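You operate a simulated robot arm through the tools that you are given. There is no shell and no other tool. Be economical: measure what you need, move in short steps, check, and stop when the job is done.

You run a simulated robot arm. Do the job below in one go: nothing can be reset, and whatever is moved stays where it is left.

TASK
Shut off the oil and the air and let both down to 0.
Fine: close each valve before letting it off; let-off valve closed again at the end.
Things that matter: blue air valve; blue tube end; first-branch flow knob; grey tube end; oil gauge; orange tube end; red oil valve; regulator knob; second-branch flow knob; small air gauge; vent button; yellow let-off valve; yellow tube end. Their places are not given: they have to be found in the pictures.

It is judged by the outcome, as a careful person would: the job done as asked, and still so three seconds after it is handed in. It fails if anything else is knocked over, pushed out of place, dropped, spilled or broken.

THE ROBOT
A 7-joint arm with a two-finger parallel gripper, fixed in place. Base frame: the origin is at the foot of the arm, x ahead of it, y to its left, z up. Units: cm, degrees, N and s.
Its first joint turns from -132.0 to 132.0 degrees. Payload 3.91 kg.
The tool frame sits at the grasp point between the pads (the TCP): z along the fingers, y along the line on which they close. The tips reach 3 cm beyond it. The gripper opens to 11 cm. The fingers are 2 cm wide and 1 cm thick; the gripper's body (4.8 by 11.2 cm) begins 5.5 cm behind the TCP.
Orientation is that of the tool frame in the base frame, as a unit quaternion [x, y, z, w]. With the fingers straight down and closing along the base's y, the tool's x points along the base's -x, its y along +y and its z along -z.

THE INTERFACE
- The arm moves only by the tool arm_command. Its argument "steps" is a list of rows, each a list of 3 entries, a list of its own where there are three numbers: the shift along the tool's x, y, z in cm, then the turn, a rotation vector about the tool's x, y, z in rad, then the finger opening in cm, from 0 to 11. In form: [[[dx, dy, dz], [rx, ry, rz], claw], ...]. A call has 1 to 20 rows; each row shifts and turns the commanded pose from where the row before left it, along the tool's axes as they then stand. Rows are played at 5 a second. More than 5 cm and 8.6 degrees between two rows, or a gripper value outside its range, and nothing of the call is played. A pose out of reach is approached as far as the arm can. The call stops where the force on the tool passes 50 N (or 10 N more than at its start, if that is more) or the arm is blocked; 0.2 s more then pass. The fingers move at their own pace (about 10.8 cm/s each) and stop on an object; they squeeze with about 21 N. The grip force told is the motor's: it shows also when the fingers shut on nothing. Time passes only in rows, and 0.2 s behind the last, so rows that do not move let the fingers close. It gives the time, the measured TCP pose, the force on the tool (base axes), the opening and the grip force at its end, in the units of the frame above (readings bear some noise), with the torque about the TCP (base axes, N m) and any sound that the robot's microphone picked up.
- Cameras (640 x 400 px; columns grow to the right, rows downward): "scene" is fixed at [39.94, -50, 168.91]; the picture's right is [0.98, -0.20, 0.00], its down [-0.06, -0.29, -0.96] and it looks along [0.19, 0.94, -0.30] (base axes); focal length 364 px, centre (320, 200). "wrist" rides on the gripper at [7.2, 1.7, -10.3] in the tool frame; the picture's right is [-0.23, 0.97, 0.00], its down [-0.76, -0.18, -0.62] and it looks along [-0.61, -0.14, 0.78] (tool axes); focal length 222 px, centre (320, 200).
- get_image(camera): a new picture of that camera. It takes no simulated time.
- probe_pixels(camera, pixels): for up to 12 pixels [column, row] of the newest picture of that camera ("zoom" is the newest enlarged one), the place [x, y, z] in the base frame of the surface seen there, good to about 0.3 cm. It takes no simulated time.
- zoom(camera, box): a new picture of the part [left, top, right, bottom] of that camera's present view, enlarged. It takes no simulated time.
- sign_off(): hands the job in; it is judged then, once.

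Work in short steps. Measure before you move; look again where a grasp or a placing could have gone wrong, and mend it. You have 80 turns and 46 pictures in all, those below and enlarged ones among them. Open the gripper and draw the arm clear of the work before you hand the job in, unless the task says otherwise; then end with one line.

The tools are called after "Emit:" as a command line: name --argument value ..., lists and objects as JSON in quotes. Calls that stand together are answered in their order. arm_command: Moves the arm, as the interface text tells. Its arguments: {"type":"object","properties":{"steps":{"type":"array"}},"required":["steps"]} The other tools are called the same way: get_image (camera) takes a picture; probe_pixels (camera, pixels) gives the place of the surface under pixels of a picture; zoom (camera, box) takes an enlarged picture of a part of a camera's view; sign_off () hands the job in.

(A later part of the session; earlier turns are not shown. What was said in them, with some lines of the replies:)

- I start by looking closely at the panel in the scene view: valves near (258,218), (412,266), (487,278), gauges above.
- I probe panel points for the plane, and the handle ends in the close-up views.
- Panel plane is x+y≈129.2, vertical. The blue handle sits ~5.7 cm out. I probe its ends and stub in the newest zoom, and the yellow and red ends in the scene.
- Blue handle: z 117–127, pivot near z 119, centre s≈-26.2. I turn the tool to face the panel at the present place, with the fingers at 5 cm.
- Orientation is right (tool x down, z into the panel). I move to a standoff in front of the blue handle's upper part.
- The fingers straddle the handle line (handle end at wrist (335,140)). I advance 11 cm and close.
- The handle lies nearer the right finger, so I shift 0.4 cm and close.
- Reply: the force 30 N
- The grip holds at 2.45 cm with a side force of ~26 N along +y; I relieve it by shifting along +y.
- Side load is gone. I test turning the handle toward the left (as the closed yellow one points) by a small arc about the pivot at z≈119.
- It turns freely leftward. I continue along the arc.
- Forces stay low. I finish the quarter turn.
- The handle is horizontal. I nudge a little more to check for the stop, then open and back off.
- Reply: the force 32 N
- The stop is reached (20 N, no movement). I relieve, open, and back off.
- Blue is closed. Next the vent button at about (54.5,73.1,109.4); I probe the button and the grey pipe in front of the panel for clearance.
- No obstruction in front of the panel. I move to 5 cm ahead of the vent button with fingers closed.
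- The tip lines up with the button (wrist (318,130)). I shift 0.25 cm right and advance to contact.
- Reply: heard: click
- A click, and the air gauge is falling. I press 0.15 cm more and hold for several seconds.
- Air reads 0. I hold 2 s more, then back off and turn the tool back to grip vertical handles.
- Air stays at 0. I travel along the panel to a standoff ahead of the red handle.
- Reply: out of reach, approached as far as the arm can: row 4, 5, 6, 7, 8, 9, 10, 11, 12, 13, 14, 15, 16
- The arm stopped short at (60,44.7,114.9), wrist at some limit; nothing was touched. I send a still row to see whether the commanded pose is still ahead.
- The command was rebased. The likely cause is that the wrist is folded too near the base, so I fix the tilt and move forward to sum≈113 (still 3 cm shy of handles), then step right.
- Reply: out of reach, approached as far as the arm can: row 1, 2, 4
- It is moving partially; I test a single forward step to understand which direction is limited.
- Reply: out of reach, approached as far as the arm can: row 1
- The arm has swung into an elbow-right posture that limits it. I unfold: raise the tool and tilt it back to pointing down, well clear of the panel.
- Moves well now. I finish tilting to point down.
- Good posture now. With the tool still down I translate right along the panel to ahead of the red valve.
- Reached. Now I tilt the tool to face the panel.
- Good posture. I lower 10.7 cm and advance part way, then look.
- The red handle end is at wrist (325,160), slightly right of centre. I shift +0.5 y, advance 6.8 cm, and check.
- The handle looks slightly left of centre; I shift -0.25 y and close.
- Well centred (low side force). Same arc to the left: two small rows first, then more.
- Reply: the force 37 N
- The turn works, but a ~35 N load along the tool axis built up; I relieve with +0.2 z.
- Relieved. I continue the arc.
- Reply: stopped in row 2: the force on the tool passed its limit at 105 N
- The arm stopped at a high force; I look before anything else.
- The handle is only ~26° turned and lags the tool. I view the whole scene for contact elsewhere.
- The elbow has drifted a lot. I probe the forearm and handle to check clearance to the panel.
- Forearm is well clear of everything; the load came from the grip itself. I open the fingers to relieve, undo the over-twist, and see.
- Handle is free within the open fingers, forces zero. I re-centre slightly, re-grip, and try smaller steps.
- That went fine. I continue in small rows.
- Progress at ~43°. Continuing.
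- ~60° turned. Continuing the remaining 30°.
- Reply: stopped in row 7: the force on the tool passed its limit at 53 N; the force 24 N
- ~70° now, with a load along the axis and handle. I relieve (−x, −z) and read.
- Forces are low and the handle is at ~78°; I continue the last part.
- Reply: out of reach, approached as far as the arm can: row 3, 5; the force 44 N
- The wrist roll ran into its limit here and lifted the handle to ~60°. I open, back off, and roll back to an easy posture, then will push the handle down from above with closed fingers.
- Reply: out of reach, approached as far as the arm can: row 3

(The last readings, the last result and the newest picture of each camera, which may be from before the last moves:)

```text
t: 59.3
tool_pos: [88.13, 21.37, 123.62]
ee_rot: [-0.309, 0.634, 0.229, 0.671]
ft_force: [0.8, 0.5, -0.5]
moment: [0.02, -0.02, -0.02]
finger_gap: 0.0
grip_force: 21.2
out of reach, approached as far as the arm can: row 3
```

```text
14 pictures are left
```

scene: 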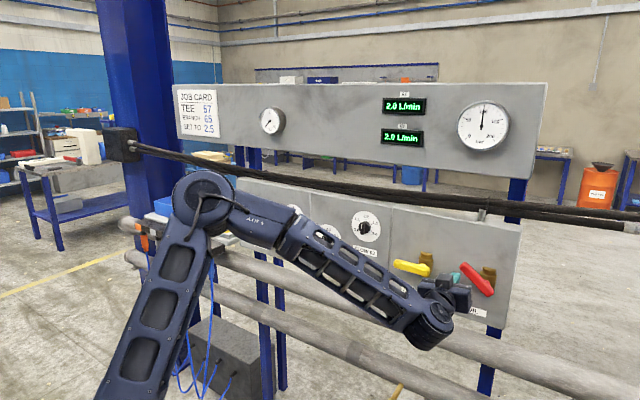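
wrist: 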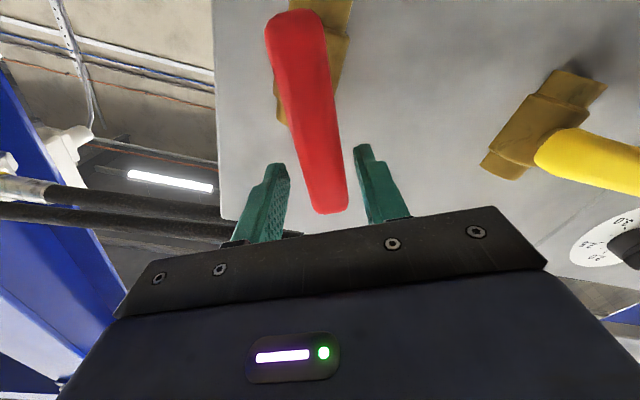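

Handle is at ~55° from vertical. With closed fingers I go above it, then forward to handle depth.

Emit:
arm_command --steps '[[[0, 0, 0], [0, 0, 0.12], 0], [[-2, 0, 0], [0, 0, 0], 0], [[-2.2, 0, 0], [0, 0, 0], 0], [[0, 0, 3], [0, 0, 0], 0], [[0, 0, 3], [0, 0, 0], 0], [[0, 0, 2], [0, 0, 0], 0], [[0, 0, 0], [0, 0, 0], 0]]'

Emit:
zoom --camera "scene" --box '[400, 220, 528, 300]'

```text
t: 60.9
tool_pos: [93.62, 26.95, 127.78]
ee_rot: [-0.271, 0.651, 0.27, 0.655]
ft_force: [0.5, 0.0, -0.3]
moment: [0.02, 0.0, 0.01]
finger_gap: 0.0
grip_force: 21.0
```

```text
5.00 times, centred on (464, 260) of scene
```

zoom: 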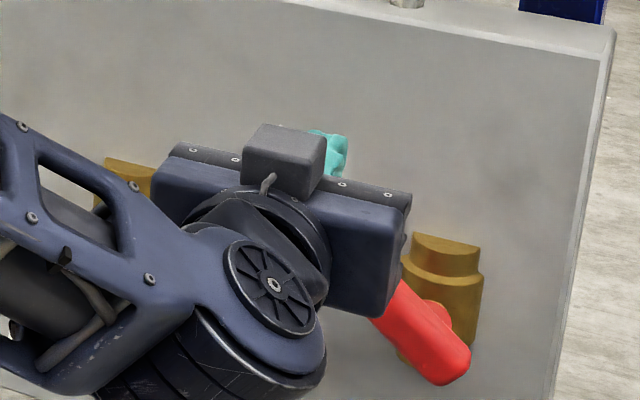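

Positioned above the handle. I push straight down in small rows.

Emit:
arm_command --steps '[[[1, 0, 0], [0, 0, 0], 0], [[0.7, 0, 0], [0, 0, 0], 0], [[0.6, 0, 0], [0, 0, 0], 0], [[0.6, 0, 0], [0, 0, 0], 0], [[0.6, 0, 0], [0, 0, 0], 0], [[0.6, 0, 0], [0, 0, 0], 0], [[0.6, 0, 0], [0, 0, 0], 0], [[0.6, 0, 0], [0, 0, 0], 0], [[0.5, 0, 0], [0, 0, 0], 0], [[0, 0, 0], [0, 0, 0], 0]]'

```text
t: 63.1
tool_pos: [93.69, 27.09, 122.12]
ee_rot: [-0.271, 0.651, 0.269, 0.656]
ft_force: [0.5, -0.2, 0.6]
moment: [0.01, -0.02, -0.03]
finger_gap: 0.0
grip_force: 21.4
```

Moving without resistance at z 122.1; I continue until it stops.

Emit:
arm_command --steps '[[[0.4, 0, 0], [0, 0, 0], 0], [[0.3, 0, 0], [0, 0, 0], 0], [[0.3, 0, 0], [0, 0, 0], 0], [[0.2, 0, 0], [0, 0, 0], 0], [[0, 0, 0], [0, 0, 0], 0]]'

Emit:
zoom --camera "scene" --box '[400, 220, 528, 300]'

```text
t: 64.3
tool_pos: [93.72, 27.07, 121.2]
ee_rot: [-0.271, 0.65, 0.27, 0.657]
ft_force: [-7.9, 3.2, 19.0]
moment: [0.24, -0.17, 0.18]
finger_gap: 0.0
grip_force: 20.3
```

```text
5.00 times, centred on (464, 260) of scene
```

zoom: 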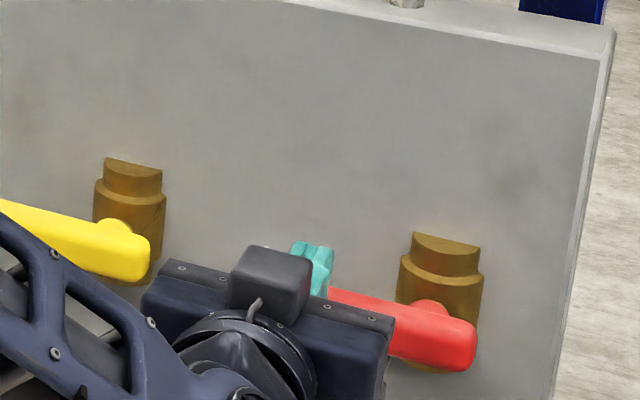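

Red valve is closed against its stop (19 N). I lift slightly, back off, and move left below the yellow handle's tip.

Emit:
arm_command --steps '[[[-0.6, 0, 0], [0, 0, 0], 0], [[0, 0, -3], [0, 0, 0], 0], [[0, 0, -4], [0, 0, 0], 0], [[0, 0, -1], [0, 0, 0], 0], [[1.6, 4.1, 0], [0, 0, 0], 0], [[1.6, 4.1, 0], [0, 0, 0], 0], [[1.6, 4.1, 0], [0, 0, 0], 0], [[1.6, 4, 0], [0, 0, 0], 0], [[0, 0, 0], [0, 0, 0], 0]]'

Emit:
get_image --camera "scene"

```text
t: 66.3
tool_pos: [76.5, 32.89, 114.99]
ee_rot: [-0.271, 0.651, 0.269, 0.655]
ft_force: [0.2, 0.2, 0.0]
moment: [0.02, 0.01, -0.01]
finger_gap: 0.0
grip_force: 20.6
```

```text
11 pictures are left
```

scene: 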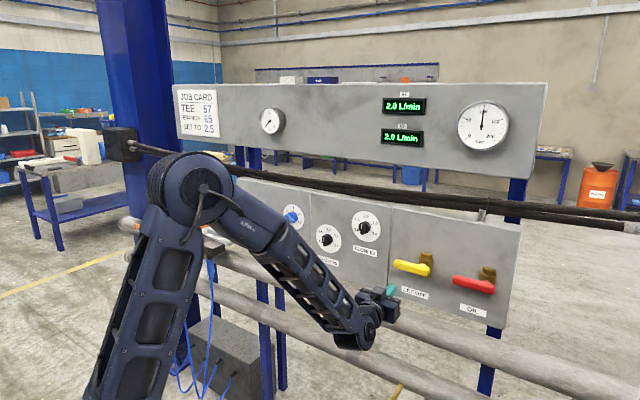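

Red is horizontal (473,283), finger below the yellow tip. I advance 8.1 cm and push up to ~45°.

Emit:
arm_command --steps '[[[0, 0, 3], [0, 0, 0], 0], [[0, 0, 3], [0, 0, 0], 0], [[0, 0, 2.1], [0, 0, 0], 0], [[-1, 0, 0], [0, 0, 0], 0], [[-0.7, 0, 0], [0, 0, 0], 0], [[-0.7, 0, 0], [0, 0, 0], 0], [[-0.7, 0, 0], [0, 0, 0], 0], [[-0.7, 0, 0], [0, 0, 0], 0], [[-0.7, 0, 0], [0, 0, 0], 0], [[-0.7, 0, 0], [0, 0, 0], 0], [[-0.7, 0, 0], [0, 0, 0], 0], [[-0.7, 0, 0], [0, 0, 0], 0], [[0, 0, 0], [0, 0, 0], 0]]'

Emit:
zoom --camera "scene" --box '[340, 80, 532, 300]'

```text
t: 69.1
tool_pos: [82.33, 38.58, 121.5]
ee_rot: [-0.271, 0.651, 0.27, 0.655]
ft_force: [0.3, 0.5, -0.1]
moment: [0.01, 0.03, -0.01]
finger_gap: 0.02
grip_force: 20.5
```

```text
1.82 times, centred on (436, 190) of scene
```

zoom: 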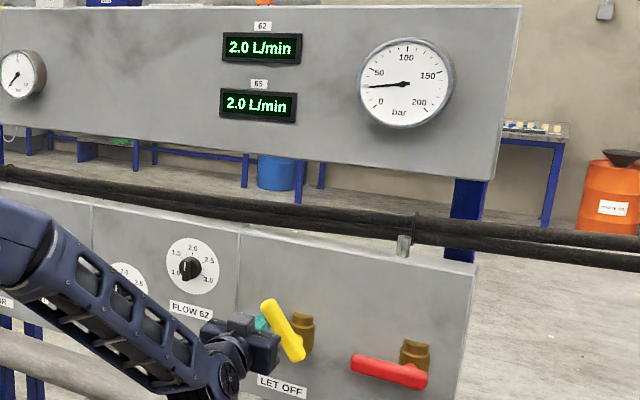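

Yellow is about half open and the oil gauge is already falling (~30). I wait 3 s here.

Emit:
arm_command --steps '[[[0, 0, 0], [0, 0, 0], 0], [[0, 0, 0], [0, 0, 0], 0], [[0, 0, 0], [0, 0, 0], 0], [[0, 0, 0], [0, 0, 0], 0], [[0, 0, 0], [0, 0, 0], 0], [[0, 0, 0], [0, 0, 0], 0], [[0, 0, 0], [0, 0, 0], 0], [[0, 0, 0], [0, 0, 0], 0], [[0, 0, 0], [0, 0, 0], 0], [[0, 0, 0], [0, 0, 0], 0], [[0, 0, 0], [0, 0, 0], 0], [[0, 0, 0], [0, 0, 0], 0], [[0, 0, 0], [0, 0, 0], 0], [[0, 0, 0], [0, 0, 0], 0], [[0, 0, 0], [0, 0, 0], 0], [[0, 0, 0], [0, 0, 0], 0], [[0, 0, 0], [0, 0, 0], 0], [[0, 0, 0], [0, 0, 0], 0], [[0, 0, 0], [0, 0, 0], 0], [[0, 0, 0], [0, 0, 0], 0]]'

Emit:
zoom --camera "scene" --box '[447, 95, 527, 145]'

```text
t: 73.3
tool_pos: [82.22, 38.58, 121.55]
ee_rot: [-0.272, 0.651, 0.27, 0.655]
ft_force: [0.7, -0.1, -1.1]
moment: [0.01, 0.0, 0.01]
finger_gap: 0.0
grip_force: 21.3
```

```text
8.00 times, centred on (487, 120) of scene
```

zoom: 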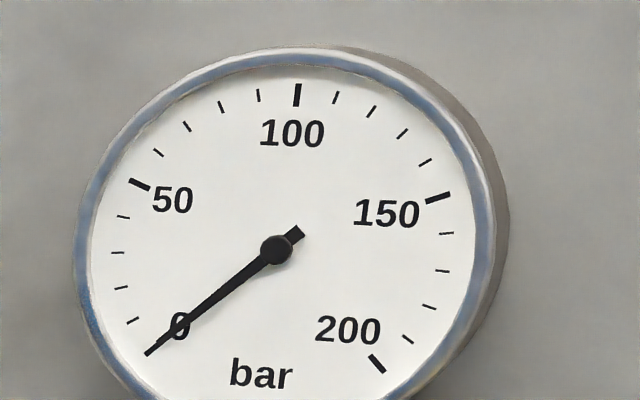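

Oil is at 0. I release from below the handle, back off, rise, and come in above/right of it at s≈35.5, z≈126.8.

Emit:
arm_command --steps '[[[0.4, 0.4, 0], [0, 0, 0], 0], [[0, 0, -4], [0, 0, 0], 0], [[0, 0, -4], [0, 0, 0], 0], [[-2.8, 0, 0], [0, 0, 0], 0], [[-2.8, 0, 0], [0, 0, 0], 0], [[0, -2.5, 0], [0, 0, 0], 0], [[0, -2.5, 0], [0, 0, 0], 0], [[0, 0, 0], [0, 0, 0], 0]]'

Emit:
get_image --camera "wrist"

```text
t: 75.1
tool_pos: [79.62, 29.69, 126.87]
ee_rot: [-0.271, 0.651, 0.269, 0.656]
ft_force: [-0.4, 0.1, 0.0]
moment: [0.0, -0.02, 0.02]
finger_gap: 0.0
grip_force: 21.4
```

```text
8 pictures are left
```

wrist: 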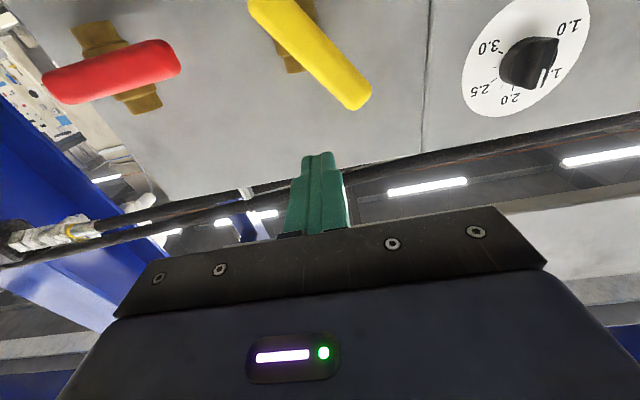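

The finger is right/above the yellow handle as planned. I advance, then push left-down.

Emit:
arm_command --steps '[[[0, 0, 3], [0, 0, 0], 0], [[0, 0, 3], [0, 0, 0], 0], [[0, 0, 2.1], [0, 0, 0], 0], [[0.68, 0.66, 0], [0, 0, 0], 0], [[0.68, 0.66, 0], [0, 0, 0], 0], [[0.68, 0.66, 0], [0, 0, 0], 0], [[0.68, 0.66, 0], [0, 0, 0], 0], [[0.68, 0.49, 0], [0, 0, 0], 0], [[0.68, 0.49, 0], [0, 0, 0], 0], [[0.68, 0.49, 0], [0, 0, 0], 0], [[0.5, 0.4, 0], [0, 0, 0], 0], [[0.2, 0, 0], [0, 0, 0], 0], [[0, 0, 0], [0, 0, 0], 0]]'

Emit:
zoom --camera "scene" --box '[370, 220, 530, 320]'

```text
t: 77.9
tool_pos: [82.32, 38.67, 121.38]
ee_rot: [-0.271, 0.651, 0.269, 0.656]
ft_force: [-0.9, -0.4, 0.6]
moment: [-0.03, -0.05, -0.03]
finger_gap: 0.01
grip_force: 21.1
```

```text
4.00 times, centred on (450, 270) of scene
```

zoom: 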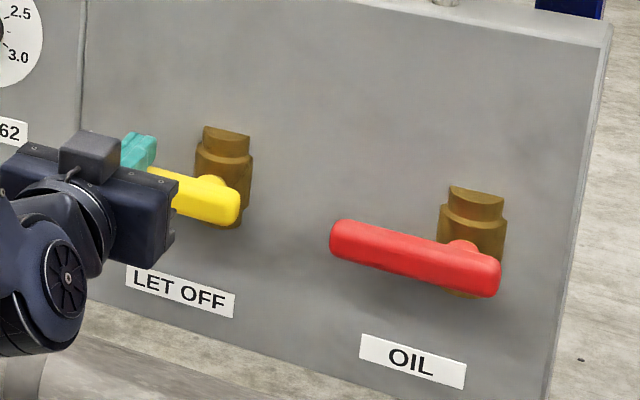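

Nearly horizontal, no stop felt yet; I press down until resistance.

Emit:
arm_command --steps '[[[0.1, 0, 0], [0, 0, 0], 0], [[0.1, 0, 0], [0, 0, 0], 0], [[0.1, 0, 0], [0, 0, 0], 0], [[0, 0, 0], [0, 0, 0], 0]]'

```text
t: 78.9
tool_pos: [82.19, 38.62, 121.18]
ee_rot: [-0.271, 0.65, 0.27, 0.656]
ft_force: [-2.7, 5.1, 15.3]
moment: [0.19, -0.08, 0.16]
finger_gap: 0.01
grip_force: 21.1
```

The stop is felt (15 N up). I lift, back well off, and check the panel.

Emit:
arm_command --steps '[[[-0.8, 0, 0], [0, 0, 0], 0], [[0, 0, -4], [0, 0, 0], 0], [[0, 0, -4], [0, 0, 0], 0], [[-3, 0, 0], [0, 0, 0], 3], [[-3, 0, 0], [0, 0.14, 0], 5], [[-3, 0, 0], [0, 0.14, 0], 5], [[-2, 0, 0], [0, 0.14, 0], 5], [[-2, 0, 0], [0, 0.14, 0], 5], [[0, 0, -3], [0, 0.14, 0], 5], [[0, 0, -3], [0, 0.14, 0], 5], [[0, 0, -3], [0, 0.14, 0], 5], [[0, 0, 0], [0, 0, 0], 5]]'

Emit:
get_image --camera "scene"

```text
t: 81.5
tool_pos: [72.63, 29.15, 139.4]
ee_rot: [-0.368, 0.874, 0.123, 0.292]
ft_force: [-0.2, -0.3, 0.2]
moment: [0.02, 0.03, -0.01]
finger_gap: 5.02
grip_force: 0.0
out of reach, approached as far as the arm can: row 8
```

```text
6 pictures are left
```

scene: 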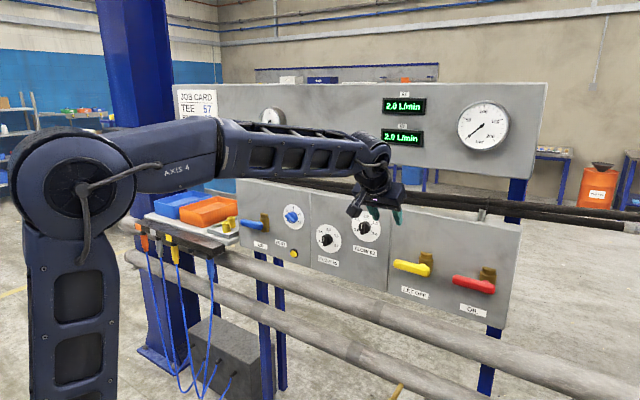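

All handles appear horizontal. I check both gauges and the handles up close.

Emit:
zoom --camera "scene" --box '[380, 225, 508, 305]'

Emit:
zoom --camera "scene" --box '[447, 95, 527, 145]'

Emit:
zoom --camera "scene" --box '[230, 100, 390, 270]'

```text
5.00 times, centred on (444, 265) of scene
```

zoom: 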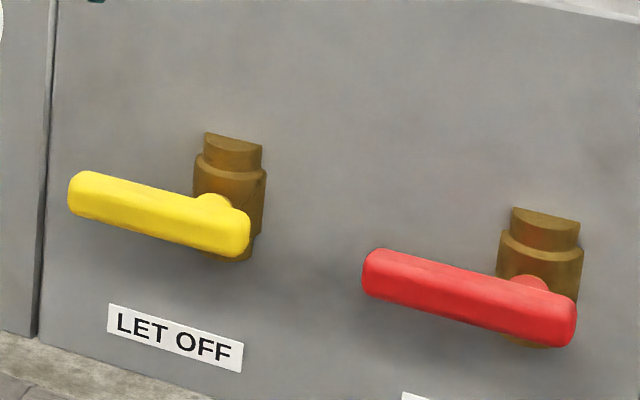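

```text
8.00 times, centred on (487, 120) of scene
```

zoom: 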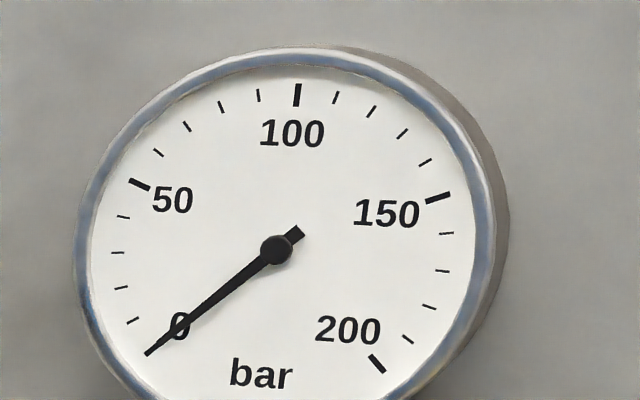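

```text
2.35 times, centred on (310, 185) of scene
```

zoom: 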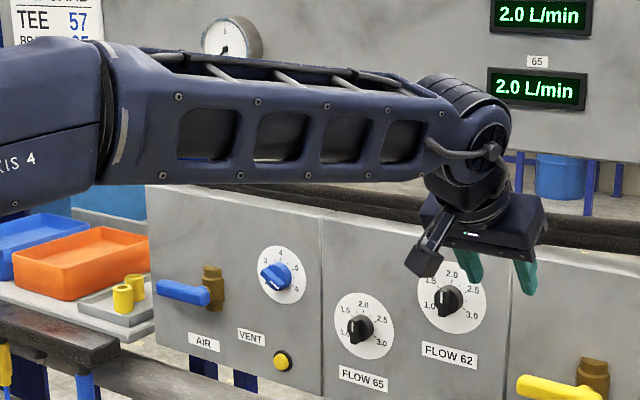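

Oil reads 0, the valves are closed, the knobs are untouched, and air read 0 after the vent was released. The arm is clear with the gripper open, so I hand in.

Emit:
sign_off

```text
The job is handed in.
```

The oil and air are both shut off and let down to 0, each valve was closed before letting off, and the let-off valve is closed again. In the last check the arm partly hid the air gauge; it had read 0 after the vent button was released, with the air valve closed.
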